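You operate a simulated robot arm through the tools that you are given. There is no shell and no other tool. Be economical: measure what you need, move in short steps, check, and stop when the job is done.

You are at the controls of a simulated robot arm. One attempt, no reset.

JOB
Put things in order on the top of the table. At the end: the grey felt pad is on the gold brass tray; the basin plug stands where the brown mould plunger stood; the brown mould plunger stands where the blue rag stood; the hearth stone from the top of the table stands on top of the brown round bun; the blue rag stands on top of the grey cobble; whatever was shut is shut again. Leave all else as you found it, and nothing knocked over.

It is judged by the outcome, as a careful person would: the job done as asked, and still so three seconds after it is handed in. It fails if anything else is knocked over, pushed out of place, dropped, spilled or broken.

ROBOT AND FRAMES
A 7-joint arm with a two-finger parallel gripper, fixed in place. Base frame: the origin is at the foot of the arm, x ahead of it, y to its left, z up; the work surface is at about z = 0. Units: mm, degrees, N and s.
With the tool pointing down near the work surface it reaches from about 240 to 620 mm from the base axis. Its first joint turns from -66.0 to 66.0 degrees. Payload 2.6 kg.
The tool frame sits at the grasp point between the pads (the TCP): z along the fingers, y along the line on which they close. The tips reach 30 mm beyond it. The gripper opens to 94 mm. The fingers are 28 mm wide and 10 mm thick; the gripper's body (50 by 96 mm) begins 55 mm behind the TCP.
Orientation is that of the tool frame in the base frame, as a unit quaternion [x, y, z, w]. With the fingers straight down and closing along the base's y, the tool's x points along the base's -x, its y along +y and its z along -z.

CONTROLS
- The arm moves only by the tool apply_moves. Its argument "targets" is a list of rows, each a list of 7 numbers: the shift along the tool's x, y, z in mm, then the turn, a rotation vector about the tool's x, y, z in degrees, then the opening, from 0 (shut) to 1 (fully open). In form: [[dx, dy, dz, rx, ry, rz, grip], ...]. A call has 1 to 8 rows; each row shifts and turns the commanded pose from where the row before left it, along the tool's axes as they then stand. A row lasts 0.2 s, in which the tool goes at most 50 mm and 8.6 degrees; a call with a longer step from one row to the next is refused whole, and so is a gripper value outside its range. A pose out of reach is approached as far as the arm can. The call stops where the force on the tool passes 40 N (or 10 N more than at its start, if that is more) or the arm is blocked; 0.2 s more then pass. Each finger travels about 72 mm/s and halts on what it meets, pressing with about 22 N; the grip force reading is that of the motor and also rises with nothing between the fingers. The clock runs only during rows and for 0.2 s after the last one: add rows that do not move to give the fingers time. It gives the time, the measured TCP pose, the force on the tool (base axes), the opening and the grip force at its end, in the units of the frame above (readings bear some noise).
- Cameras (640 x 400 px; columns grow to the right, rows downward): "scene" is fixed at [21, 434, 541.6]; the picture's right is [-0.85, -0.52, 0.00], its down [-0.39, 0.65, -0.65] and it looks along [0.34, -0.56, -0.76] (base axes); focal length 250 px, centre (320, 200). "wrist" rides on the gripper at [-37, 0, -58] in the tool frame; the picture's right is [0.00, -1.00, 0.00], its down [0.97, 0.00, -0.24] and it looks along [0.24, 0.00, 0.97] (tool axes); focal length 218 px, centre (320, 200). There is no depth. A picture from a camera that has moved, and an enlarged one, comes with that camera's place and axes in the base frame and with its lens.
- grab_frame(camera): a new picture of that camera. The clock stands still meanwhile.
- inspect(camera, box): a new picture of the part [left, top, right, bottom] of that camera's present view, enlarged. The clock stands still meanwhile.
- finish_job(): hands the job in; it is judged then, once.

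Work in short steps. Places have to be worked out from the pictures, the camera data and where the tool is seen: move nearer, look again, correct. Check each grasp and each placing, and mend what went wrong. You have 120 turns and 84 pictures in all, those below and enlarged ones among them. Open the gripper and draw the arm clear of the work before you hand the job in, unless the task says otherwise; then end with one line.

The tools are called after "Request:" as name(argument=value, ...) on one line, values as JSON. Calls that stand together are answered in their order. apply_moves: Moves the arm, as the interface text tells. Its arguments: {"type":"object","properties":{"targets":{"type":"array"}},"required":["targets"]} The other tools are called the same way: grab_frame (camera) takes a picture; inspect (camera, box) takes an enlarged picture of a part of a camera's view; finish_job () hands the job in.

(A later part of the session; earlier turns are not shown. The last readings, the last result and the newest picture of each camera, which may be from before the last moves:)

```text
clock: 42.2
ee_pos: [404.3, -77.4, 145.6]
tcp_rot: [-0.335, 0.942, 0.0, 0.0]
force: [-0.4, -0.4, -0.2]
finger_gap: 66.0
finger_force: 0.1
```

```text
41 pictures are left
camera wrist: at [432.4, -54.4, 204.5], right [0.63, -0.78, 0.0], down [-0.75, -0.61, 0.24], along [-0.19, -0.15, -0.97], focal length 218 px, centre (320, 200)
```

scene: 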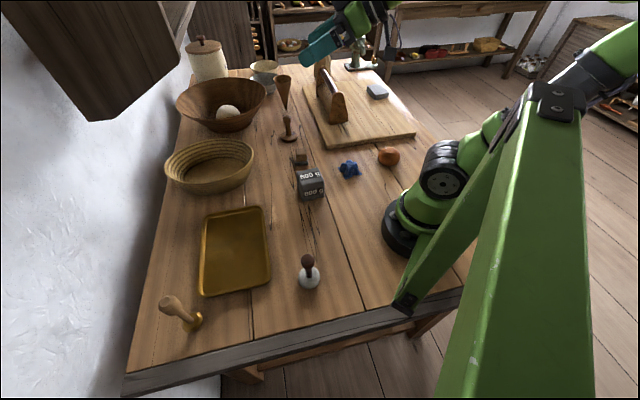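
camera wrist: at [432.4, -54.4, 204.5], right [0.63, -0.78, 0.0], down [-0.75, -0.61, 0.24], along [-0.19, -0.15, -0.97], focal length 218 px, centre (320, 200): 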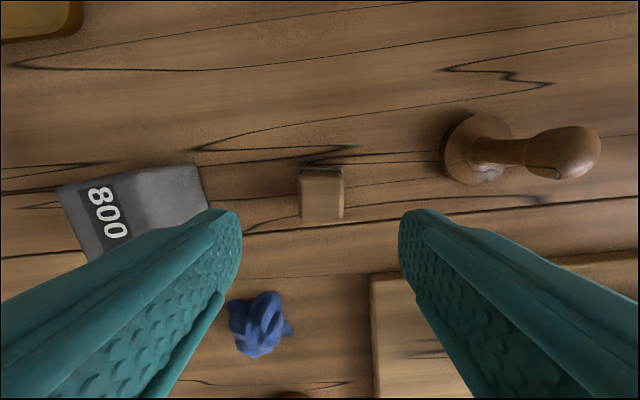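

Well aligned; descend to z≈51, grip and lift.

Request:
apply_moves(targets=[[1, -1, 45, 0, 0, 0, 0.7], [0, 0, 45, 0, 0, 0, 0.7], [0, 0, 5, 0, 0, 0, 0.7], [0, 0, 0, 0, 0, 0, 0.2], [0, 0, 0, 0, 0, 0, 0.1], [0, 0, 0, 0, 0, 0, 0.1], [0, 0, -20, 0, 0, 0, 0.1], [0, 0, -40, 0, 0, 0, 0.1]])

Request:
apply_moves(targets=[[0, 0, -45, 0, 0, 0, 0.1], [0, 0, 0, 0, 0, 8, 0.1], [0, 0, 0, 0, 0, 8, 0.1], [0, 0, 0, 0, 0, 8, 0.1], [0, 0, 0, 0, 0, 8, 0.1], [0, 0, 0, 0, 0, 7, 0.1]])

```text
clock: 44.0
ee_pos: [404.0, -80.0, 111.9]
tcp_rot: [-0.333, 0.943, 0.0, 0.001]
force: [-0.1, 0.4, -0.6]
finger_gap: 35.1
finger_force: 21.6
```

```text
clock: 45.4
ee_pos: [402.9, -79.9, 155.8]
tcp_rot: [0.002, 1.0, 0.0, -0.001]
force: [-0.1, -0.6, 0.2]
finger_gap: 34.8
finger_force: 21.7
```

Held. Carry it to the tray centre (365,275).

Request:
apply_moves(targets=[[5, 44.4, 0, 0, 0, 0, 0.1], [5, 44.4, 0, 0, 0, 0, 0.1], [5, 44.4, 0, 0, 0, 0, 0.1], [5, 44.4, 0, 0, 0, 0, 0.1], [5, 44.4, 0, 0, 0, 0, 0.1], [5, 44.4, 0, 0, 0, 0, 0.1], [4, 44.4, 0, 0, 0, 0, 0.1], [4, 44.4, 0, 0, 0, 0, 0.1]])

Request:
grab_frame(camera="wrist")

```text
clock: 47.2
ee_pos: [367.6, 279.2, 157.0]
tcp_rot: [-0.001, 1.0, 0.001, 0.0]
force: [0.1, 0.5, 0.4]
finger_gap: 34.9
finger_force: 22.2
```

```text
40 pictures are left
camera wrist: at [403.1, 277.4, 216.1], right [0.0, -1.0, 0.0], down [-0.97, 0.0, 0.24], along [-0.24, 0.0, -0.97], focal length 218 px, centre (320, 200)
```

wrist: 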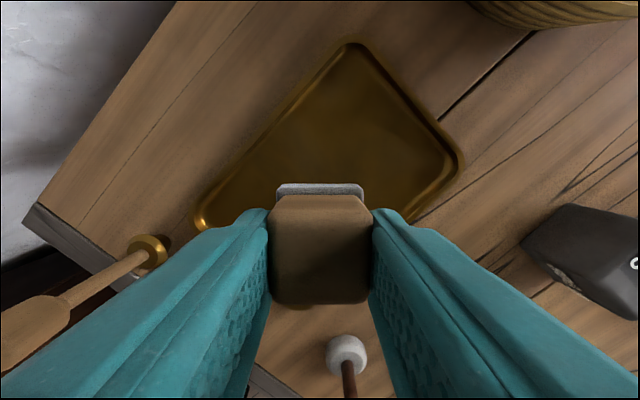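

Tray centre from this view ≈ (355,272). Shift 10 mm and lower onto it, slowing near contact.

Request:
apply_moves(targets=[[10, -5, 40, 0, 0, 0, 0.1], [0, 0, 40, 0, 0, 0, 0.1], [0, 0, 15, 0, 0, 0, 0.1], [0, 0, 3, 0, 0, 0, 0.1], [0, 0, 0, 0, 0, 0, 0.1]])

```text
clock: 48.4
ee_pos: [355.3, 271.5, 58.8]
tcp_rot: [0.0, 1.0, 0.0, 0.0]
force: [0.5, -0.2, -0.5]
finger_gap: 35.2
finger_force: 21.8
```

Request:
apply_moves(targets=[[0, 0, 2, 0, 0, 0, 0.1], [0, 0, 2, 0, 0, 0, 0.1], [0, 0, 0, 0, 0, 0, 0.1]])

```text
clock: 49.2
ee_pos: [354.8, 271.0, 53.2]
tcp_rot: [0.0, 1.0, 0.0, 0.0]
force: [0.1, -0.2, 4.0]
finger_gap: 34.9
finger_force: 21.9
```

Contact felt (4 N). Release and rise.

Request:
apply_moves(targets=[[0, 0, 0, 0, 0, 0, 0.6], [0, 0, 0, 0, 0, 0, 0.7], [0, 0, -20, 0, 0, 0, 0.7], [0, 0, -45, 0, 0, 0, 0.7], [0, 0, -45, 0, 0, 0, 0.7], [0, 0, -30, 0, 0, 0, 1], [0, 0, 0, 0, 0, 0, 1]])

Request:
grab_frame(camera="wrist")

```text
clock: 50.8
ee_pos: [353.6, 270.1, 192.9]
tcp_rot: [0.001, 1.0, 0.001, -0.001]
force: [0.3, -0.3, 0.1]
finger_gap: 93.9
finger_force: 0.1
```

```text
39 pictures are left
camera wrist: at [389.8, 269.8, 251.4], right [0.0, -1.0, 0.0], down [-0.97, 0.0, 0.24], along [-0.24, 0.0, -0.97], focal length 218 px, centre (320, 200)
```

wrist: 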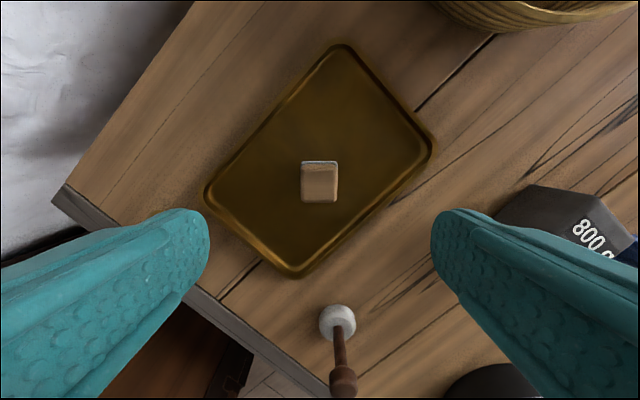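

Pad is on the tray. Now over to the rag at about (253,-121) for a close view.

Request:
apply_moves(targets=[[10, -45, 0, 0, 0, 0, 1], [10, -45, 0, 0, 0, 0, 1], [10, -45, 0, 0, 0, 0, 1], [10, -45, 0, 0, 0, 0, 1], [10, -45, 0, 0, 0, 0, 1], [15, -45, 0, 0, 0, 0, 1], [15, -45, 0, 0, 0, 0, 1], [15, -45, 0, 0, 0, 0, 1]])

Request:
apply_moves(targets=[[6, -31, 20, 0, 0, 0, 1], [0, 0, 35, 0, 0, 0, 0.7], [0, 0, 0, 0, 0, 0, 0.7]])

Request:
inspect(camera="wrist", box=[160, 50, 480, 250])

Request:
inspect(camera="scene", box=[325, 150, 375, 185])

```text
clock: 52.6
ee_pos: [256.5, -91.8, 191.2]
tcp_rot: [-0.001, 1.0, 0.001, 0.0]
force: [-0.1, 0.0, -0.3]
finger_gap: 93.9
finger_force: 0.1
```

```text
clock: 53.4
ee_pos: [252.5, -119.9, 136.9]
tcp_rot: [0.0, 1.0, 0.0, -0.001]
force: [0.0, 0.0, -0.9]
finger_gap: 66.0
finger_force: 0.0
```

```text
2.00 times, centred on (320, 150) of wrist
camera zoom: at [288.9, -120.3, 195.1], right [0.0, -1.0, 0.0], down [-0.97, 0.0, 0.24], along [-0.24, 0.0, -0.97], focal length 436 px, centre (320, 300)
```

zoom: 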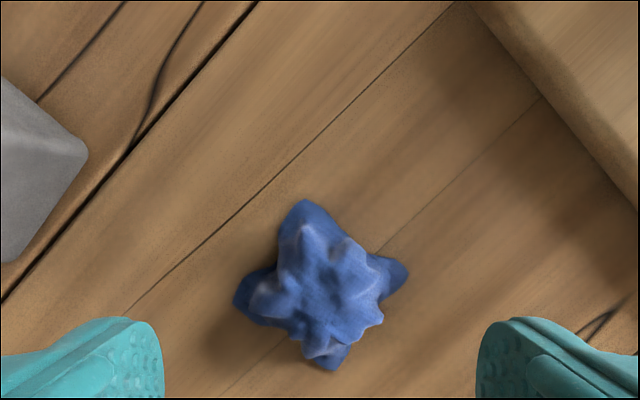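

```text
11.43 times, centred on (350, 168) of scene
camera zoom: at [21.0, 433.9, 541.6], right [-0.85, -0.52, 0.0], down [-0.39, 0.65, -0.65], along [0.34, -0.56, -0.76], focal length 2852 px, centre (-23, 571)
```

zoom: 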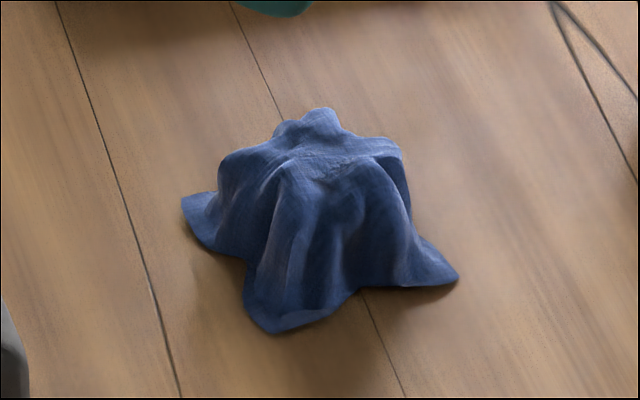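

The rag is draped over something – likely hiding the hearth stone. I'll turn 35° to grip between its corners, and lift it straight up.

Request:
apply_moves(targets=[[0, -2, 0, 0, 0, 8, 0.7], [0, 0, 0, 0, 0, 8, 0.7], [0, 0, 0, 0, 0, 8, 0.7], [0, 0, 0, 0, 0, 8, 0.7], [0, 0, 0, 0, 0, 3, 0.7], [0, 0, 45, 0, 0, 0, 0.7], [0, 0, 30, 0, 0, 0, 0.7], [0, 0, 18, 0, 0, 0, 0.7]])

Request:
apply_moves(targets=[[0, 0, 0, 0, 0, 0, 0.3], [0, 0, 0, 0, 0, 0, 0.2], [0, 0, 0, 0, 0, 0, 0.2]])

Request:
grab_frame(camera="wrist")

```text
clock: 55.2
ee_pos: [255.6, -121.7, 45.5]
tcp_rot: [0.3, 0.954, 0.0, 0.0]
force: [0.6, -0.6, 0.7]
finger_gap: 65.9
finger_force: 0.1
```

```text
clock: 56.0
ee_pos: [256.8, -122.4, 46.9]
tcp_rot: [0.301, 0.954, 0.0, 0.0]
force: [-0.1, -0.2, 0.3]
finger_gap: 49.0
finger_force: 21.7
```

```text
36 pictures are left
camera wrist: at [285.9, -143.2, 104.6], right [-0.57, -0.82, 0.0], down [-0.8, 0.56, 0.24], along [-0.2, 0.14, -0.97], focal length 218 px, centre (320, 200)
```

wrist: 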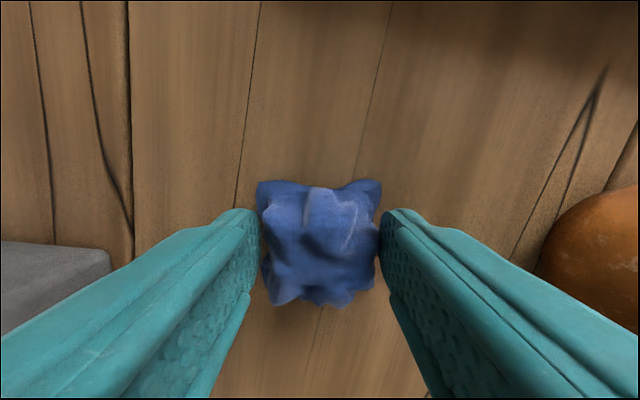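

Gripped at 49 mm. Lift gently and see what stays below.

Request:
apply_moves(targets=[[0, 0, -5, 0, 0, 0, 0.2], [0, 0, -10, 0, 0, 0, 0.2], [0, 0, -20, 0, 0, 0, 0.2], [0, 0, -35, 0, 0, 0, 0.2], [0, 0, -30, 0, 0, 0, 0.2], [0, 0, 0, 0, 0, 0, 0.2]])

Request:
inspect(camera="scene", box=[290, 110, 410, 190])

```text
clock: 57.4
ee_pos: [255.9, -123.1, 146.9]
tcp_rot: [0.301, 0.954, 0.0, 0.0]
force: [0.2, 0.2, -0.3]
finger_gap: 48.9
finger_force: 21.3
```

```text
5.00 times, centred on (350, 150) of scene
camera zoom: at [21.0, 434.0, 541.6], right [-0.85, -0.52, 0.0], down [-0.39, 0.65, -0.65], along [0.34, -0.56, -0.76], focal length 1248 px, centre (170, 450)
```

zoom: 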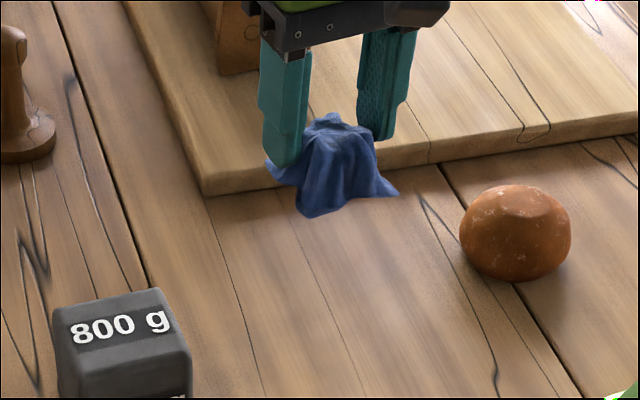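

Nothing was under the rag. Let me look at the two other knobbed items closely — the white stone-based one might itself be a "hearth stone".

Request:
inspect(camera="scene", box=[285, 245, 335, 295])

Request:
inspect(camera="scene", box=[150, 285, 220, 340])

Request:
inspect(camera="scene", box=[290, 160, 335, 205])

```text
8.00 times, centred on (310, 270) of scene
camera zoom: at [21.0, 434.0, 541.6], right [-0.85, -0.52, 0.0], down [-0.39, 0.65, -0.65], along [0.34, -0.56, -0.76], focal length 1996 px, centre (400, -360)
```

zoom: 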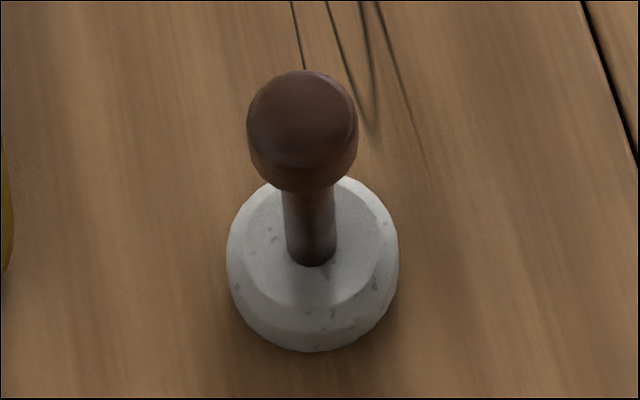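

```text
7.27 times, centred on (185, 312) of scene
camera zoom: at [21.0, 434.0, 541.6], right [-0.85, -0.52, 0.0], down [-0.39, 0.65, -0.65], along [0.34, -0.56, -0.76], focal length 1815 px, centre (1302, -618)
```

zoom: 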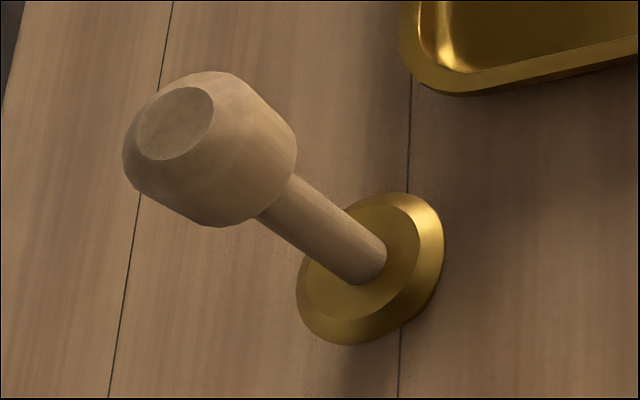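

```text
8.89 times, centred on (312, 182) of scene
camera zoom: at [21.0, 434.0, 541.6], right [-0.85, -0.52, 0.0], down [-0.39, 0.65, -0.65], along [0.34, -0.56, -0.76], focal length 2218 px, centre (387, 356)
```

zoom: 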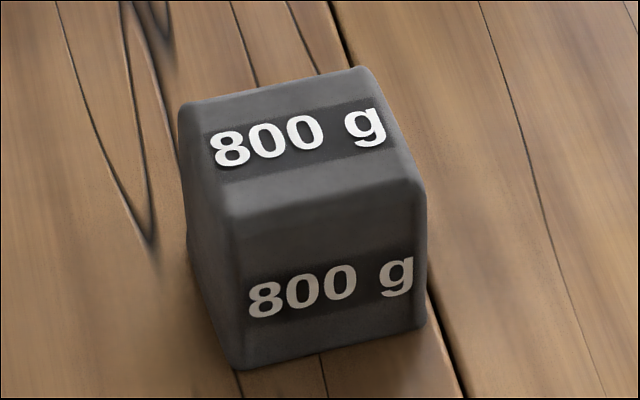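

The white, chipped item is a stone with a knob handle — that's the hearth stone; the brass one is the basin plug; the grey 800 g cube is the cobble. All in reach, so consistent. Carry the rag above the cube (centre ≈ (303,22)).

Request:
apply_moves(targets=[[0, 0, -40, 0, 0, 0, 0.2], [4, 15, -20, 0, 0, 0, 0.2], [13, 44, 0, 0, 0, 0, 0.2], [13, 44, 0, 0, 0, 0, 0.2], [14, 43, 0, 0, 0, 0, 0.2], [0, 0, 0, 0, 0, 0, 0.2]])

Request:
grab_frame(camera="wrist")

Request:
inspect(camera="scene", box=[240, 80, 380, 210])

```text
clock: 58.8
ee_pos: [302.2, 23.0, 206.4]
tcp_rot: [0.301, 0.954, 0.0, 0.0]
force: [0.4, -1.2, -0.9]
finger_gap: 48.8
finger_force: 21.7
```

```text
31 pictures are left
camera wrist: at [332.2, 1.3, 265.1], right [-0.57, -0.82, 0.0], down [-0.8, 0.56, 0.24], along [-0.2, 0.14, -0.97], focal length 218 px, centre (320, 200)
```

wrist: 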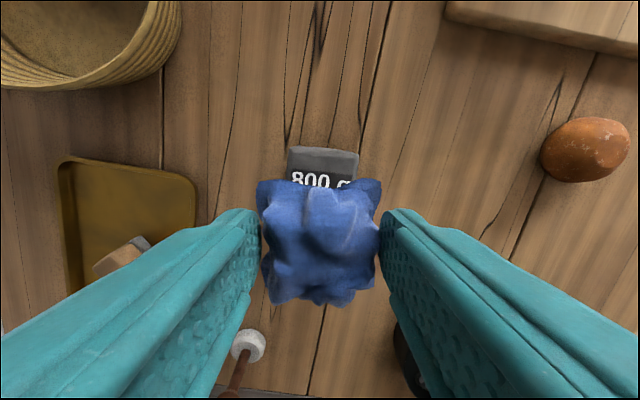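

```text
3.08 times, centred on (310, 145) of scene
camera zoom: at [21.0, 434.0, 541.6], right [-0.85, -0.52, 0.0], down [-0.39, 0.65, -0.65], along [0.34, -0.56, -0.76], focal length 768 px, centre (351, 369)
```

zoom: 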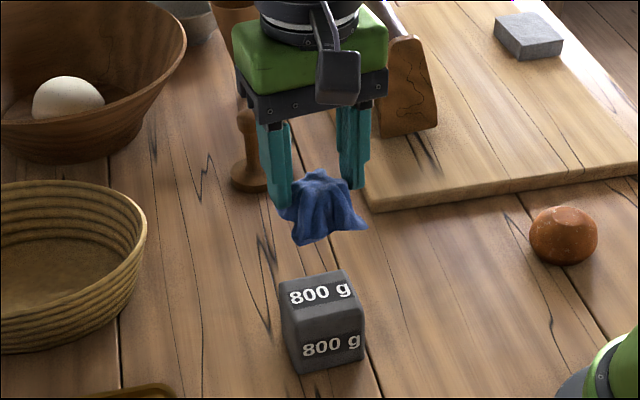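

Centred within ~3 mm. Lower toward the top, then feel for contact.

Request:
apply_moves(targets=[[-2, -2, 40, 0, 0, 0, 0.2], [0, 0, 35, 0, 0, 0, 0.2], [0, 0, 8, 0, 0, 0, 0.2], [0, 0, 3, 0, 0, 0, 0.2], [0, 0, 0, 0, 0, 0, 0.2]])

Request:
inspect(camera="scene", box=[270, 120, 350, 210])

```text
clock: 60.0
ee_pos: [304.4, 20.9, 119.1]
tcp_rot: [0.301, 0.954, 0.001, 0.0]
force: [0.4, 0.5, 0.4]
finger_gap: 49.0
finger_force: 22.2
```

```text
4.44 times, centred on (310, 165) of scene
camera zoom: at [21.0, 434.0, 541.6], right [-0.85, -0.52, 0.0], down [-0.39, 0.65, -0.65], along [0.34, -0.56, -0.76], focal length 1109 px, centre (364, 356)
```

zoom: 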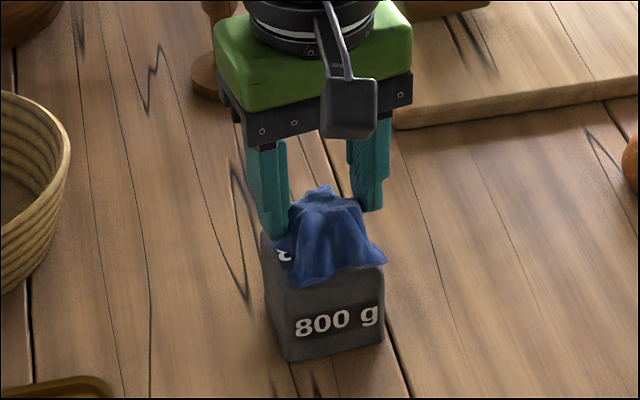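

The rag sits slightly right of centre; shift ~4 mm and lower to contact.

Request:
apply_moves(targets=[[-2, 4, 0, 0, 0, 0, 0.2], [0, 0, 3, 0, 0, 0, 0.2], [0, 0, 2, 0, 0, 0, 0.2], [0, 0, 2, 0, 0, 0, 0.2], [0, 0, 0, 0, 0, 0, 0.2]])

```text
clock: 61.2
ee_pos: [307.6, 22.9, 113.3]
tcp_rot: [0.301, 0.954, 0.0, 0.0]
force: [0.2, 0.1, -0.8]
finger_gap: 49.0
finger_force: 22.2
```

Request:
apply_moves(targets=[[0, 0, 2, 0, 0, 0, 0.2], [0, 0, 2, 0, 0, 0, 0.2], [0, 0, 0, 0, 0, 0, 0.2]])

```text
clock: 62.0
ee_pos: [307.1, 21.5, 110.6]
tcp_rot: [0.301, 0.954, 0.0, 0.002]
force: [-0.9, -3.9, 25.4]
finger_gap: 49.1
finger_force: 22.6
```

Firm contact. Ease up 2 mm, release, rise and check.

Request:
apply_moves(targets=[[0, 0, -2, 0, 0, 0, 0.2], [0, 0, 0, 0, 0, 0, 0.75], [0, 0, 0, 0, 0, 0, 0.8], [0, 0, -20, 0, 0, 0, 0.8], [0, 0, -45, 0, 0, 0, 0.8], [0, 0, -45, 0, 0, 0, 1], [0, 0, 0, 0, 0, 0, 1]])

Request:
grab_frame(camera="wrist")

Request:
inspect(camera="scene", box=[250, 100, 350, 210])

```text
clock: 63.6
ee_pos: [306.9, 21.5, 221.6]
tcp_rot: [0.3, 0.954, 0.0, 0.0]
force: [0.3, -0.1, -0.8]
finger_gap: 94.0
finger_force: 0.0
```

```text
28 pictures are left
camera wrist: at [337.0, -0.6, 279.6], right [-0.57, -0.82, 0.0], down [-0.8, 0.56, 0.24], along [-0.2, 0.14, -0.97], focal length 218 px, centre (320, 200)
```

wrist: 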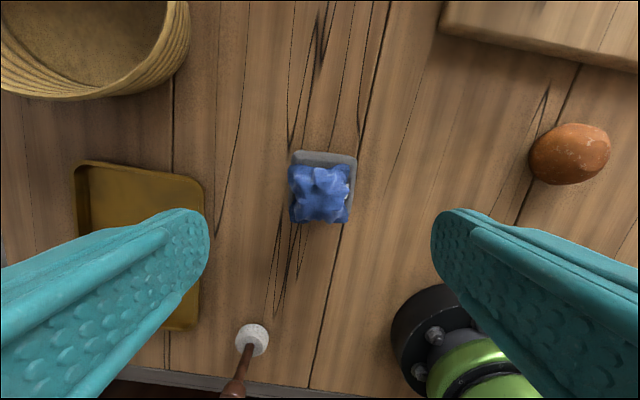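

```text
3.64 times, centred on (300, 155) of scene
camera zoom: at [21.0, 434.0, 541.6], right [-0.85, -0.52, 0.0], down [-0.39, 0.65, -0.65], along [0.34, -0.56, -0.76], focal length 907 px, centre (393, 364)
```

zoom: 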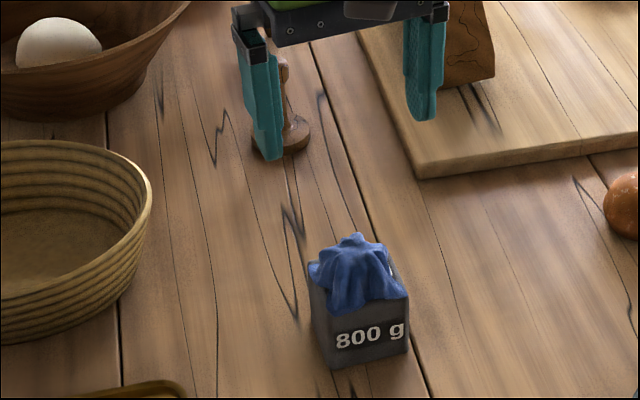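

Rag stands on the cobble. Next the wooden plunger at ≈(517,-165), knob centre z≈77: straighten yaw and move above it.

Request:
apply_moves(targets=[[0, 0, 0, 0, 0, -8, 1], [0, 0, 0, 0, 0, -8, 1], [0, 0, 0, 0, 0, -8, 1], [0, 0, 0, 0, 0, -8, 1], [0, 0, 0, 0, 0, -3, 1], [-35, -31, 0, 0, 0, 0, 0.8], [-35, -31, 0, 0, 0, 0, 0.8], [-35, -31, 0, 0, 0, 0, 0.8]])

Request:
apply_moves(targets=[[-35, -31, 0, 0, 0, 0, 0.8], [-35, -31, 0, 0, 0, 0, 0.8], [-35, -31, 20, 0, 0, 0, 0.8], [0, 0, 0, 0, 0, 0, 0.8]])

Request:
grab_frame(camera="wrist")

```text
clock: 65.4
ee_pos: [412.7, -73.5, 220.2]
tcp_rot: [0.0, 1.0, 0.0, 0.0]
force: [0.3, 0.1, -0.4]
finger_gap: 75.3
finger_force: 0.1
```

```text
refused: row 3 steps farther than a row can; nothing moved
```

```text
26 pictures are left
camera wrist: at [449.3, -73.6, 279.3], right [0.0, -1.0, 0.0], down [-0.97, 0.0, 0.24], along [-0.24, 0.0, -0.97], focal length 218 px, centre (320, 200)
```

wrist: 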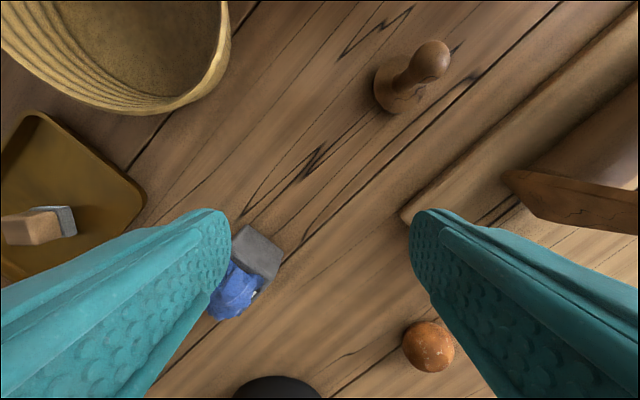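

Step too long; repeat in shorter rows.

Request:
apply_moves(targets=[[-35, -31, 0, 0, 0, 0, 0.8], [-35, -31, 0, 0, 0, 0, 0.8], [-34, -29, 0, 0, 0, 0, 0.8], [0, 0, 40, 0, 0, 0, 0.8], [0, 0, 20, 0, 0, 0, 0.8], [0, 0, 0, 0, 0, 0, 0.8]])

Request:
grab_frame(camera="wrist")

```text
clock: 66.8
ee_pos: [516.3, -162.3, 160.1]
tcp_rot: [0.0, 1.0, 0.001, 0.0]
force: [-0.2, -0.2, -0.5]
finger_gap: 75.3
finger_force: 0.1
```

```text
25 pictures are left
camera wrist: at [551.9, -163.1, 219.3], right [0.0, -1.0, 0.0], down [-0.97, 0.0, 0.24], along [-0.24, 0.0, -0.97], focal length 218 px, centre (320, 200)
```

wrist: 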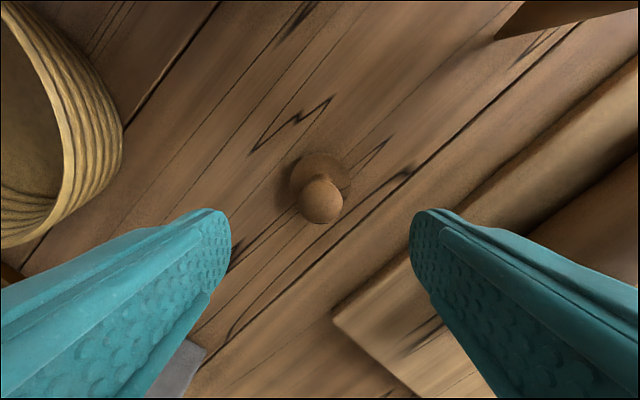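

Perfectly centred over the knob (~31 mm wide). Descend to z≈72 and grip it.

Request:
apply_moves(targets=[[0, 0, 40, 0, 0, 0, 0.8], [0, 0, 35, 0, 0, 0, 0.8], [0, 0, 13, 0, 0, 0, 0.8], [0, 0, 0, 0, 0, 0, 0.3], [0, 0, 0, 0, 0, 0, 0.1], [0, 0, 0, 0, 0, 0, 0.1]])

Request:
apply_moves(targets=[[0, 0, -5, 0, 0, 0, 0.1], [0, 0, -20, 0, 0, 0, 0.1], [0, 0, -40, 0, 0, 0, 0.1], [0, 0, -40, 0, 0, 0, 0.1], [0, 0, 0, 0, 0, 0, 0.1]])

Request:
inspect(camera="scene", box=[230, 40, 390, 150])

```text
clock: 68.2
ee_pos: [516.2, -162.2, 71.3]
tcp_rot: [0.0, 1.0, -0.001, 0.0]
force: [0.0, 0.1, 1.0]
finger_gap: 29.0
finger_force: 21.4
```

```text
clock: 69.4
ee_pos: [515.9, -160.5, 178.1]
tcp_rot: [0.001, 1.0, 0.0, 0.0]
force: [0.0, 0.0, -1.2]
finger_gap: 28.8
finger_force: 21.8
```

```text
3.64 times, centred on (310, 95) of scene
camera zoom: at [21.0, 434.0, 541.6], right [-0.85, -0.52, 0.0], down [-0.39, 0.65, -0.65], along [0.34, -0.56, -0.76], focal length 907 px, centre (356, 582)
```

zoom: 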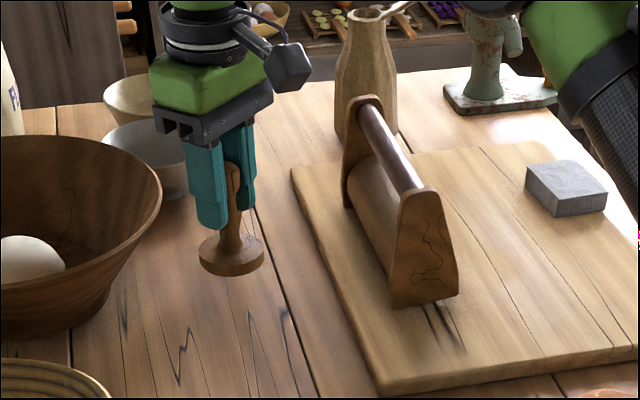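

Held upright. Carry to the rag's former place (255,-122).

Request:
apply_moves(targets=[[44, 5, 0, 0, 0, 0, 0.1], [44, 6, 0, 0, 0, 0, 0.1], [44, 7, 0, 0, 0, 0, 0.1], [44, 7, 0, 0, 0, 0, 0.1], [44, 7, 0, 0, 0, 0, 0.1], [41, 7, 0, 0, 0, 0, 0.1], [0, 0, 0, 0, 0, 0, 0.1]])

Request:
apply_moves(targets=[[0, 0, 45, 0, 0, 0, 0.1], [0, 0, 45, 0, 0, 0, 0.1], [0, 0, 10, 0, 0, 0, 0.1], [0, 0, 3, 0, 0, 0, 0.1], [0, 0, 0, 0, 0, 0, 0.1]])

```text
clock: 71.0
ee_pos: [255.6, -122.8, 178.0]
tcp_rot: [-0.001, 1.0, 0.0, 0.0]
force: [1.0, 0.3, -0.4]
finger_gap: 29.3
finger_force: 22.0
```

```text
clock: 72.2
ee_pos: [254.9, -123.1, 74.2]
tcp_rot: [0.0, 1.0, 0.0, -0.001]
force: [-0.4, 0.6, -1.0]
finger_gap: 29.0
finger_force: 22.0
```

Request:
apply_moves(targets=[[0, 0, 1.5, 0, 0, 0, 0.1], [0, 0, 1.5, 0, 0, 0, 0.1], [0, 0, 0, 0, 0, 0, 0.1]])

```text
clock: 73.0
ee_pos: [256.0, -121.8, 70.6]
tcp_rot: [0.0, 1.0, 0.0, 0.0]
force: [0.1, 0.0, -0.3]
finger_gap: 29.0
finger_force: 21.7
```

Request:
apply_moves(targets=[[0, 0, 1, 0, 0, 0, 0.1], [0, 0, 0, 0, 0, 0, 0.1]])

```text
clock: 73.6
ee_pos: [255.9, -122.3, 70.1]
tcp_rot: [0.0, 1.0, 0.0, 0.001]
force: [-2.1, 1.4, 12.8]
finger_gap: 28.9
finger_force: 21.6
```

Contact. Release, rise and head toward the brass plug, checking the plunger from the scene.

Request:
apply_moves(targets=[[0, 0, 0, 0, 0, 0, 0.5], [0, 0, 0, 0, 0, 0, 0.8], [0, 0, -30, 0, 0, 0, 0.8], [0, 0, -45, 0, 0, 0, 0.8], [0, 0, -45, 0, 0, 0, 0.8], [-10, 40, -20, 0, 0, 0, 0.8], [-10, 45, 0, 0, 0, 0, 0.8]])

Request:
inspect(camera="scene", box=[270, 120, 430, 220])

```text
clock: 75.2
ee_pos: [276.1, -39.4, 211.1]
tcp_rot: [0.001, 1.0, 0.0, 0.0]
force: [-0.1, -0.1, -0.7]
finger_gap: 75.2
finger_force: 0.0
```

```text
4.00 times, centred on (350, 170) of scene
camera zoom: at [21.0, 433.9, 541.6], right [-0.85, -0.52, 0.0], down [-0.39, 0.65, -0.65], along [0.34, -0.56, -0.76], focal length 998 px, centre (200, 320)
```

zoom: 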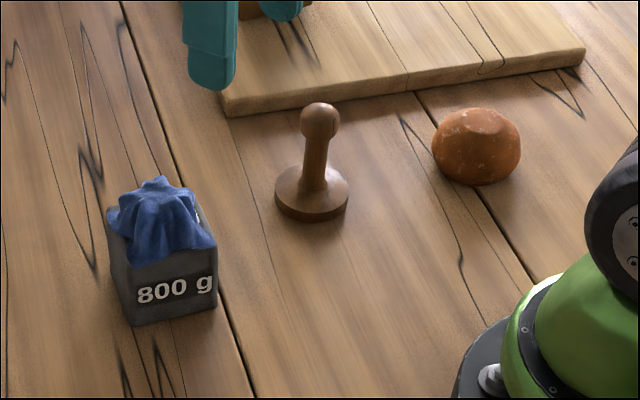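

Plunger stands well. Now move over the brass plug at ≈(307,449) (knob ~z 100).

Request:
apply_moves(targets=[[-3, 46, -3, 0, 0, 0, 0.8], [-3, 46, -3, 0, 0, 0, 0.8], [-3, 46, -3, 0, 0, 0, 0.8], [-3, 46, 0, 0, 0, 0, 0.8], [-3, 46, 0, 0, 0, 0, 0.8], [-3, 46, 0, 0, 0, 0, 0.8], [-3, 46, 0, 0, 0, 0, 0.8], [-3, 46, 0, 0, 0, 0, 0.8]])

Request:
apply_moves(targets=[[-3, 46, 0, 0, 0, 0, 0.8], [-3, 46, 0, 0, 0, 0, 0.8], [0, 27, 0, 0, 0, 0, 0.8], [0, 0, 0, 0, 0, 0, 0.8]])

Request:
grab_frame(camera="wrist")

```text
clock: 77.0
ee_pos: [296.1, 328.7, 218.3]
tcp_rot: [0.0, 1.0, 0.001, 0.0]
force: [0.7, -0.6, 0.4]
finger_gap: 74.9
finger_force: 0.1
```

```text
clock: 78.0
ee_pos: [303.8, 448.7, 217.7]
tcp_rot: [0.0, 1.0, 0.0, 0.0]
force: [-0.9, 0.7, -1.1]
finger_gap: 75.3
finger_force: 0.0
```

```text
22 pictures are left
camera wrist: at [339.4, 448.1, 275.8], right [0.0, -1.0, 0.0], down [-0.97, 0.0, 0.24], along [-0.24, 0.0, -0.97], focal length 218 px, centre (320, 200)
```

wrist: 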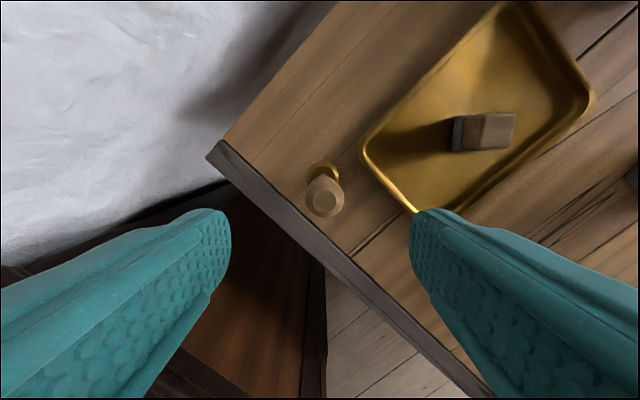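

Plug at ≈(300,444), tall (~120–135 mm). Shift, descend to z≈100 watching force, and grip.

Request:
apply_moves(targets=[[4, -5, 30, 0, 0, 0, 0.8], [0, 0, 35, 0, 0, 0, 0.8], [0, 0, 25, 0, 0, 0, 0.8], [0, 0, 15, 0, 0, 0, 0.8], [0, 0, 13, 0, 0, 0, 0.8], [0, 0, 0, 0, 0, 0, 0.8]])

Request:
grab_frame(camera="wrist")

Request:
inspect(camera="scene", box=[120, 240, 260, 340])

```text
clock: 79.4
ee_pos: [300.0, 443.9, 100.3]
tcp_rot: [0.0, 1.0, 0.001, -0.001]
force: [-1.0, 0.1, -0.7]
finger_gap: 75.1
finger_force: 0.0
```

```text
21 pictures are left
camera wrist: at [336.1, 443.5, 159.3], right [0.0, -1.0, 0.0], down [-0.97, 0.0, 0.24], along [-0.24, 0.0, -0.97], focal length 218 px, centre (320, 200)
```

wrist: 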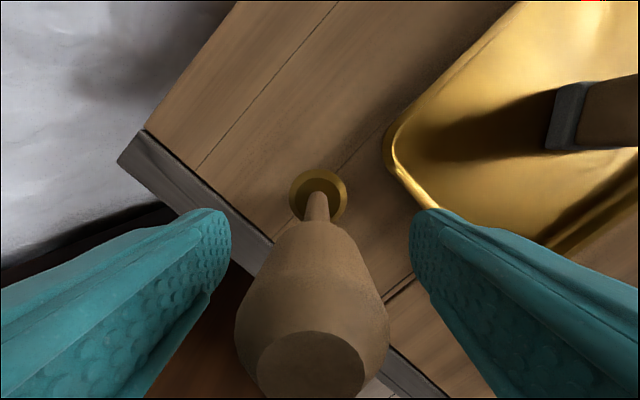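

```text
4.00 times, centred on (190, 290) of scene
camera zoom: at [21.0, 434.0, 541.6], right [-0.85, -0.52, 0.0], down [-0.39, 0.65, -0.65], along [0.34, -0.56, -0.76], focal length 998 px, centre (840, -160)
```

zoom: 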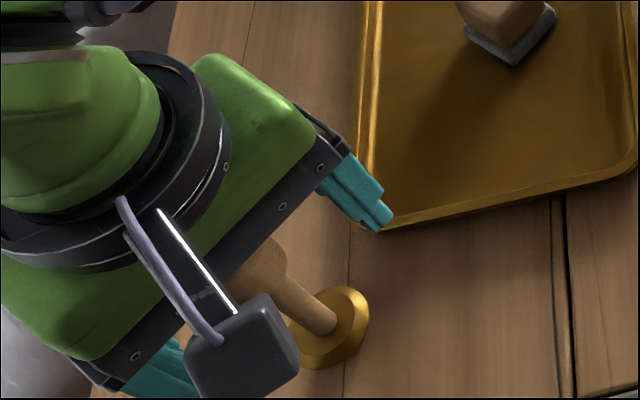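

Aligned; knob spans z≈85–129. Raise 6 mm so the pads centre on it, then grip and lift.

Request:
apply_moves(targets=[[1, 1, -6, 0, 0, 0, 0.8], [0, 0, 0, 0, 0, 0, 0.3], [0, 0, 0, 0, 0, 0, 0.1], [0, 0, 0, 0, 0, 0, 0.1]])

Request:
apply_moves(targets=[[0, 0, -5, 0, 0, 0, 0.1], [0, 0, -20, 0, 0, 0, 0.1], [0, 0, -40, 0, 0, 0, 0.1], [0, 0, -40, 0, 0, 0, 0.1], [0, 0, 0, 0, 0, 0, 0.1]])

Request:
grab_frame(camera="wrist")

```text
clock: 80.4
ee_pos: [298.7, 445.5, 107.7]
tcp_rot: [0.001, 1.0, 0.0, 0.0]
force: [0.4, 0.2, -0.5]
finger_gap: 27.3
finger_force: 21.6
```

```text
clock: 81.6
ee_pos: [299.6, 444.5, 213.4]
tcp_rot: [0.0, 1.0, -0.001, 0.0]
force: [0.4, 0.1, -1.4]
finger_gap: 27.2
finger_force: 22.0
```

```text
19 pictures are left
camera wrist: at [336.2, 443.7, 272.4], right [0.0, -1.0, 0.0], down [-0.97, 0.0, 0.24], along [-0.24, 0.0, -0.97], focal length 218 px, centre (320, 200)
```

wrist: 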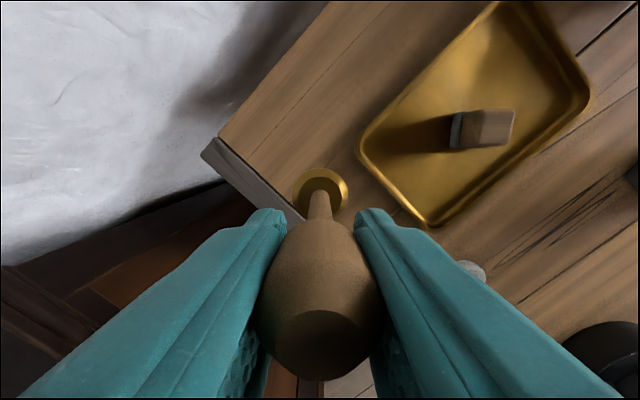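

Held. Raise a little and carry it to the plunger's original spot (516.5,-162.5).

Request:
apply_moves(targets=[[0, 0, -35, 0, 0, 0, 0.1], [-15.5, -43.4, 0, 0, 0, 0, 0.1], [-15.5, -43.4, 0, 0, 0, 0, 0.1], [-15.5, -43.4, 0, 0, 0, 0, 0.1], [-15.5, -43.4, 0, 0, 0, 0, 0.1], [-15.5, -43.4, 0, 0, 0, 0, 0.1], [-15.5, -43.4, 0, 0, 0, 0, 0.1], [-15.5, -43.4, 0, 0, 0, 0, 0.1]])

Request:
apply_moves(targets=[[-15.5, -43.4, 0, 0, 0, 0, 0.1], [-15.5, -43.4, 0, 0, 0, 0, 0.1], [-15.5, -43.4, 0, 0, 0, 0, 0.1], [-15.5, -43.4, 0, 0, 0, 0, 0.1], [-15.5, -43.4, 0, 0, 0, 0, 0.1], [-15.5, -43.4, 0, 0, 0, 0, 0.1], [-15.5, -43.4, 0, 0, 0, 0, 0.1], [0, 0, 0, 0, 0, 0, 0.1]])

Request:
grab_frame(camera="scene")

```text
clock: 83.4
ee_pos: [408.4, 140.1, 247.1]
tcp_rot: [-0.001, 1.0, 0.0, -0.001]
force: [0.8, 0.5, -1.2]
finger_gap: 27.0
finger_force: 22.0
```

```text
clock: 85.2
ee_pos: [514.1, -163.1, 248.7]
tcp_rot: [0.0, 1.0, 0.0, 0.0]
force: [0.2, -0.1, -2.8]
finger_gap: 27.1
finger_force: 21.1
```

```text
18 pictures are left
```

scene: 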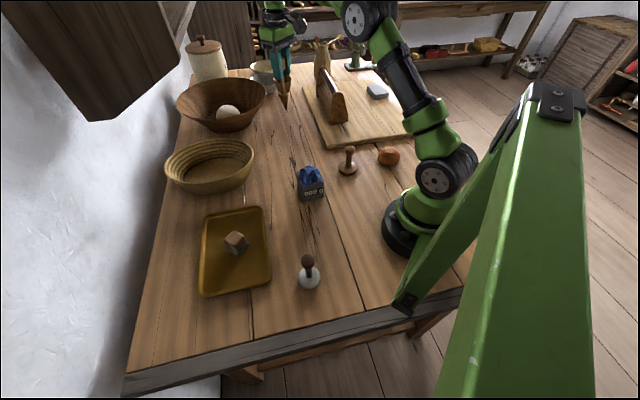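

Lower most of the way, then check the plug's attitude.

Request:
apply_moves(targets=[[-2, 1, 40, 0, 0, 0, 0.1], [0, 0, 40, 0, 0, 0, 0.1], [0, 0, 40, 0, 0, 0, 0.1], [0, 0, 10, 0, 0, 0, 0.1], [0, 0, 0, 0, 0, 0, 0.1]])

Request:
inspect(camera="scene", box=[230, 60, 350, 150])

Request:
grab_frame(camera="wrist")

```text
clock: 86.4
ee_pos: [518.4, -162.7, 118.7]
tcp_rot: [0.0, 1.0, 0.0, 0.001]
force: [-0.5, 0.4, -1.3]
finger_gap: 27.1
finger_force: 21.2
```

```text
4.44 times, centred on (290, 105) of scene
camera zoom: at [21.0, 433.9, 541.6], right [-0.85, -0.52, 0.0], down [-0.39, 0.65, -0.65], along [0.34, -0.56, -0.76], focal length 1109 px, centre (453, 622)
```

zoom: 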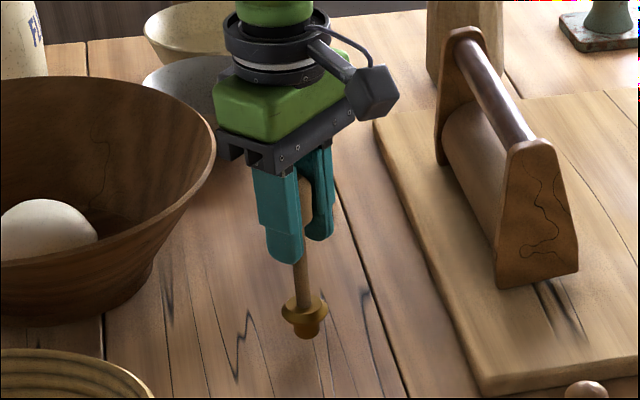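

```text
16 pictures are left
camera wrist: at [555.0, -161.9, 177.7], right [0.0, -1.0, 0.0], down [-0.97, 0.0, 0.24], along [-0.24, 0.0, -0.97], focal length 218 px, centre (320, 200)
```

wrist: 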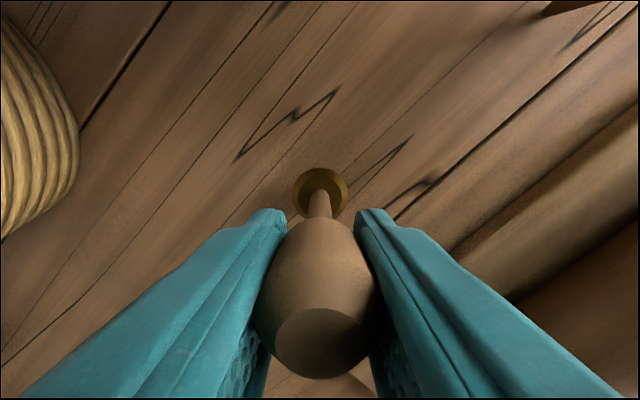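

The plug has a stub under its brass flange — definitely the basin plug. It hangs ~3.5° off in pitch, so I tilt the tool to level it and lower to near contact (expected z≈107.5).

Request:
apply_moves(targets=[[0, 0, 0, 0, 3.5, 0, 0.1], [0, 0, 7, 0, 0, 0, 0.1], [0, 0, 0, 0, 0, 0, 0.1]])

Request:
inspect(camera="scene", box=[265, 90, 325, 150])

```text
clock: 87.2
ee_pos: [518.7, -159.4, 112.2]
tcp_rot: [0.0, 1.0, 0.0, -0.031]
force: [-0.9, -0.4, -2.6]
finger_gap: 27.4
finger_force: 21.5
```

```text
6.67 times, centred on (295, 120) of scene
camera zoom: at [21.0, 433.9, 541.6], right [-0.85, -0.52, 0.0], down [-0.39, 0.65, -0.65], along [0.34, -0.56, -0.76], focal length 1664 px, centre (487, 733)
```

zoom: 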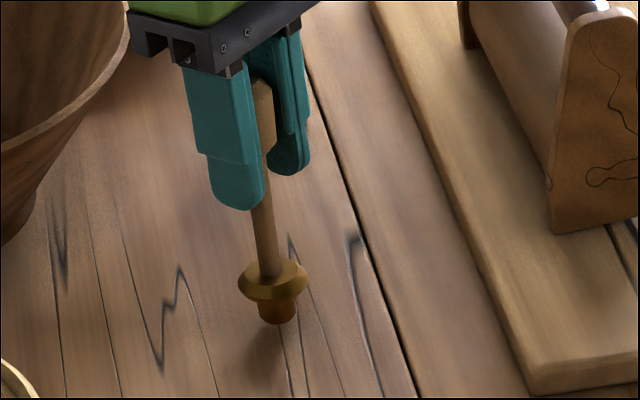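

Request:
apply_moves(targets=[[0, -1, 2, 0, 0, 0, 0.1], [0, -1, 1, 0, 0, 0, 0.1], [0, 0, 1, 0, 0, 0, 0.1], [0, 0, 0, 0, 0, 0, 0.1]])

```text
clock: 88.2
ee_pos: [518.3, -162.7, 108.1]
tcp_rot: [0.0, 1.0, 0.0, -0.03]
force: [-2.3, 0.9, 4.8]
finger_gap: 27.1
finger_force: 21.7
```

Contact. A slight press to seat it, then open slowly.

Request:
apply_moves(targets=[[0, 0, 0.7, 0, 0, 0, 0.1], [0, 0, 0, 0, 0, 0, 0.1], [0, 0, 0, 0, 0, 0, 0.3], [0, 0, 0, 0, 0, 0, 0.4], [0, 0, 0, 0, 0, 0, 0.6], [0, 0, 0, 0, 0, 0, 0.8], [0, 0, 0, 0, 0, 0, 0.8]])

Request:
grab_frame(camera="wrist")

```text
clock: 89.8
ee_pos: [516.6, -163.7, 106.0]
tcp_rot: [0.0, 1.0, 0.0, -0.03]
force: [-0.1, 0.5, 0.5]
finger_gap: 75.2
finger_force: 0.1
```

```text
14 pictures are left
camera wrist: at [557.5, -163.5, 162.5], right [0.0, -1.0, 0.0], down [-0.95, 0.0, 0.3], along [-0.3, 0.0, -0.95], focal length 218 px, centre (320, 200)
```

wrist: 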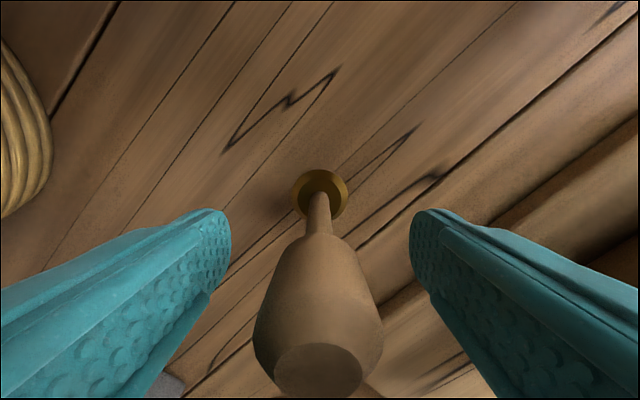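

The plug stands upright at the spot. Straighten, rise, and go to the hearth stone at ≈(163,247).

Request:
apply_moves(targets=[[0, 0, 0, 0, -3.5, 0, 0.8], [0, 0, -30, 0, 0, 0, 0.8], [0, 0, -45, 0, 0, 0, 0.8], [0, 0, -45, 0, 0, 0, 0.8], [32, 37, 0, 0, 0, 0, 0.8], [32, 37, 0, 0, 0, 0, 0.8], [32, 37, 0, 0, 0, 0, 0.8], [32, 37, 0, 0, 0, 0, 0.8]])

Request:
apply_moves(targets=[[32, 37, 0, 0, 0, 0, 0.8], [32, 37, 0, 0, 0, 0, 0.8], [32, 37, 0, 0, 0, 0, 0.8], [32, 37, 0, 0, 0, 0, 0.8], [32, 37, 0, 0, 0, 0, 0.8], [32, 37, 0, 0, 0, 0, 0.8], [32, 37, 0, 0, 0, 0, 0.8], [0, 0, 0, 0, 0, 0, 0.8]])

Request:
grab_frame(camera="wrist")

```text
clock: 91.6
ee_pos: [391.4, -16.4, 226.2]
tcp_rot: [0.0, 1.0, 0.0, 0.0]
force: [-0.5, 0.4, 0.0]
finger_gap: 75.0
finger_force: 0.1
```

```text
clock: 93.4
ee_pos: [165.2, 242.6, 224.9]
tcp_rot: [0.0, 1.0, 0.0, 0.0]
force: [-0.6, -0.5, -0.2]
finger_gap: 75.2
finger_force: 0.1
```

```text
13 pictures are left
camera wrist: at [201.5, 242.1, 284.5], right [0.0, -1.0, 0.0], down [-0.97, 0.0, 0.24], along [-0.24, 0.0, -0.97], focal length 218 px, centre (320, 200)
```

wrist: 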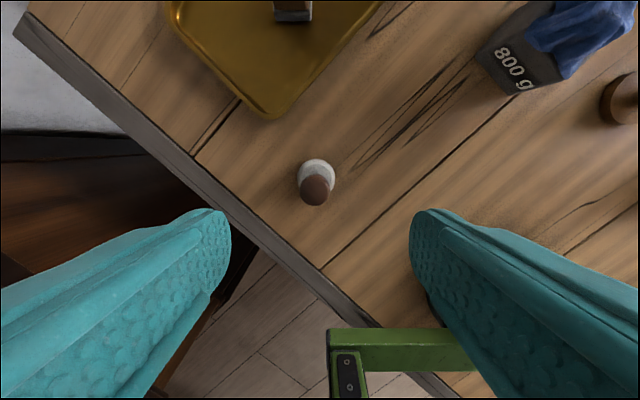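

Hearth stone at ≈(162,247), knob centre z≈82. Shift and descend to z≈78.

Request:
apply_moves(targets=[[3, 4, 40, 0, 0, 0, 0.8], [0, 0, 45, 0, 0, 0, 0.8], [0, 0, 30, 0, 0, 0, 0.8], [0, 0, 20, 0, 0, 0, 0.8], [0, 0, 12, 0, 0, 0, 0.8], [0, 0, 0, 0, 0, 0, 0.8]])

Request:
grab_frame(camera="wrist")

```text
clock: 94.8
ee_pos: [162.7, 245.5, 78.4]
tcp_rot: [0.001, 1.0, 0.0, 0.001]
force: [0.0, 0.5, -1.0]
finger_gap: 75.3
finger_force: 0.0
```

```text
12 pictures are left
camera wrist: at [199.4, 246.1, 136.9], right [0.0, -1.0, 0.0], down [-0.97, 0.0, 0.24], along [-0.24, 0.0, -0.97], focal length 218 px, centre (320, 200)
```

wrist: 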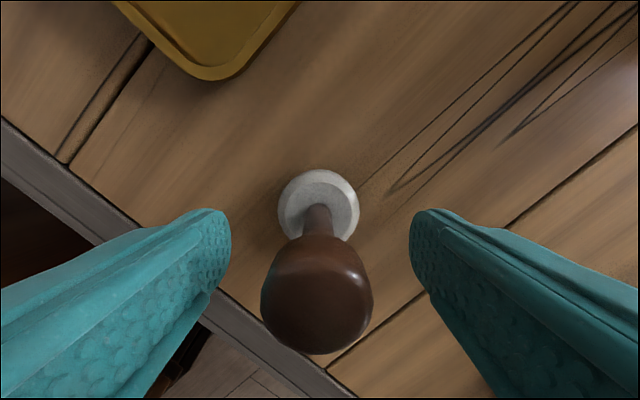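

Raise 6 mm to centre on the knob, grip and lift.

Request:
apply_moves(targets=[[0, 1.5, -6, 0, 0, 0, 0.8], [0, 0, 0, 0, 0, 0, 0.3], [0, 0, 0, 0, 0, 0, 0.1], [0, 0, 0, 0, 0, 0, 0.1]])

Request:
apply_moves(targets=[[0, 0, -5, 0, 0, 0, 0.1], [0, 0, -20, 0, 0, 0, 0.1], [0, 0, -40, 0, 0, 0, 0.1], [0, 0, -40, 0, 0, 0, 0.1], [0, 0, 0, 0, 0, 0, 0.1]])

Request:
grab_frame(camera="wrist")

```text
clock: 95.8
ee_pos: [162.9, 249.0, 85.9]
tcp_rot: [0.0, 1.0, 0.001, 0.0]
force: [-0.3, 0.7, 0.9]
finger_gap: 27.0
finger_force: 21.8
```

```text
clock: 97.0
ee_pos: [163.2, 249.6, 190.4]
tcp_rot: [0.0, 1.0, 0.0, 0.0]
force: [-0.1, -0.7, -1.0]
finger_gap: 26.9
finger_force: 21.9
```

```text
11 pictures are left
camera wrist: at [199.4, 248.9, 249.6], right [0.0, -1.0, 0.0], down [-0.97, 0.0, 0.24], along [-0.24, 0.0, -0.97], focal length 218 px, centre (320, 200)
```

wrist: 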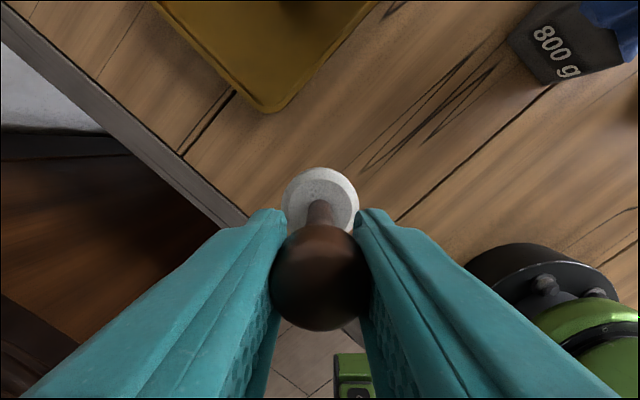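

Held. Carry it in an arc around the base (high, clearing the rag) to above the bun at ≈(165,-234).

Request:
apply_moves(targets=[[0, 0, -48, 0, 0, 0, 0.1], [-24.3, -30, 0, 0, 0, 0, 0.1], [-24.3, -30, 0, 0, 0, 0, 0.1], [-24.3, -30, 0, 0, 0, 0, 0.1], [-24.3, -30, 0, 0, 0, 0, 0.1], [-16.7, -43.3, 0, 0, 0, 0, 0.1], [-16.7, -43.3, 0, 0, 0, 0, 0.1], [-16.7, -43.3, 0, 0, 0, 0, 0.1]])

Request:
apply_moves(targets=[[16.7, -43.3, 0, 0, 0, 0, 0.1], [16.7, -43.3, 0, 0, 0, 0, 0.1], [16.7, -43.3, 0, 0, 0, 0, 0.1], [31.7, -34.5, 0, 0, 0, 0, 0.1], [31.7, -34.5, 0, 0, 0, 0, 0.1], [31.7, -34.5, 0, 0, 0, 0, 0.1], [0, 0, 0, 0, 0, 0, 0.1]])

Request:
grab_frame(camera="wrist")

Request:
inspect(camera="scene", box=[370, 90, 430, 180])

```text
clock: 98.8
ee_pos: [308.5, -0.7, 238.1]
tcp_rot: [-0.001, 1.0, -0.001, 0.0]
force: [-0.2, -1.0, -1.7]
finger_gap: 26.8
finger_force: 21.8
```

```text
clock: 100.4
ee_pos: [166.7, -236.3, 236.8]
tcp_rot: [0.0, 1.0, 0.0, 0.001]
force: [-0.4, -0.3, -1.7]
finger_gap: 26.7
finger_force: 22.5
```

```text
10 pictures are left
camera wrist: at [203.1, -236.2, 295.8], right [0.0, -1.0, 0.0], down [-0.97, 0.0, 0.24], along [-0.24, 0.0, -0.97], focal length 218 px, centre (320, 200)
```

wrist: 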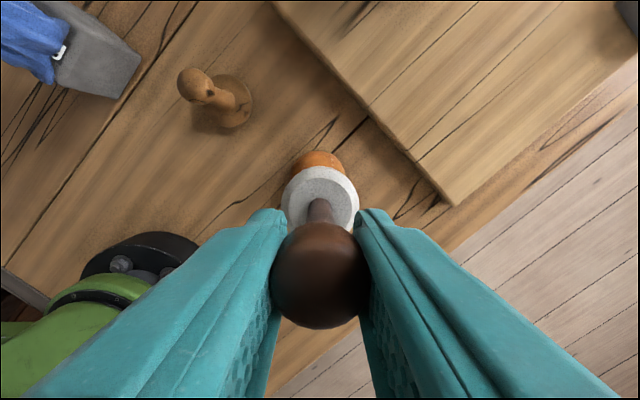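

```text
4.44 times, centred on (400, 135) of scene
camera zoom: at [21.0, 433.9, 541.6], right [-0.85, -0.52, 0.0], down [-0.39, 0.65, -0.65], along [0.34, -0.56, -0.76], focal length 1109 px, centre (-36, 489)
```

zoom: 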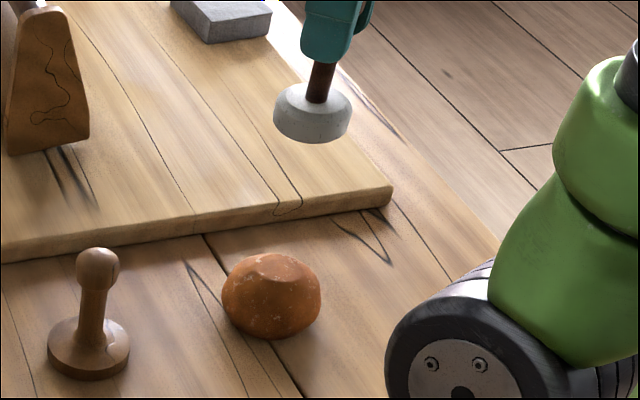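

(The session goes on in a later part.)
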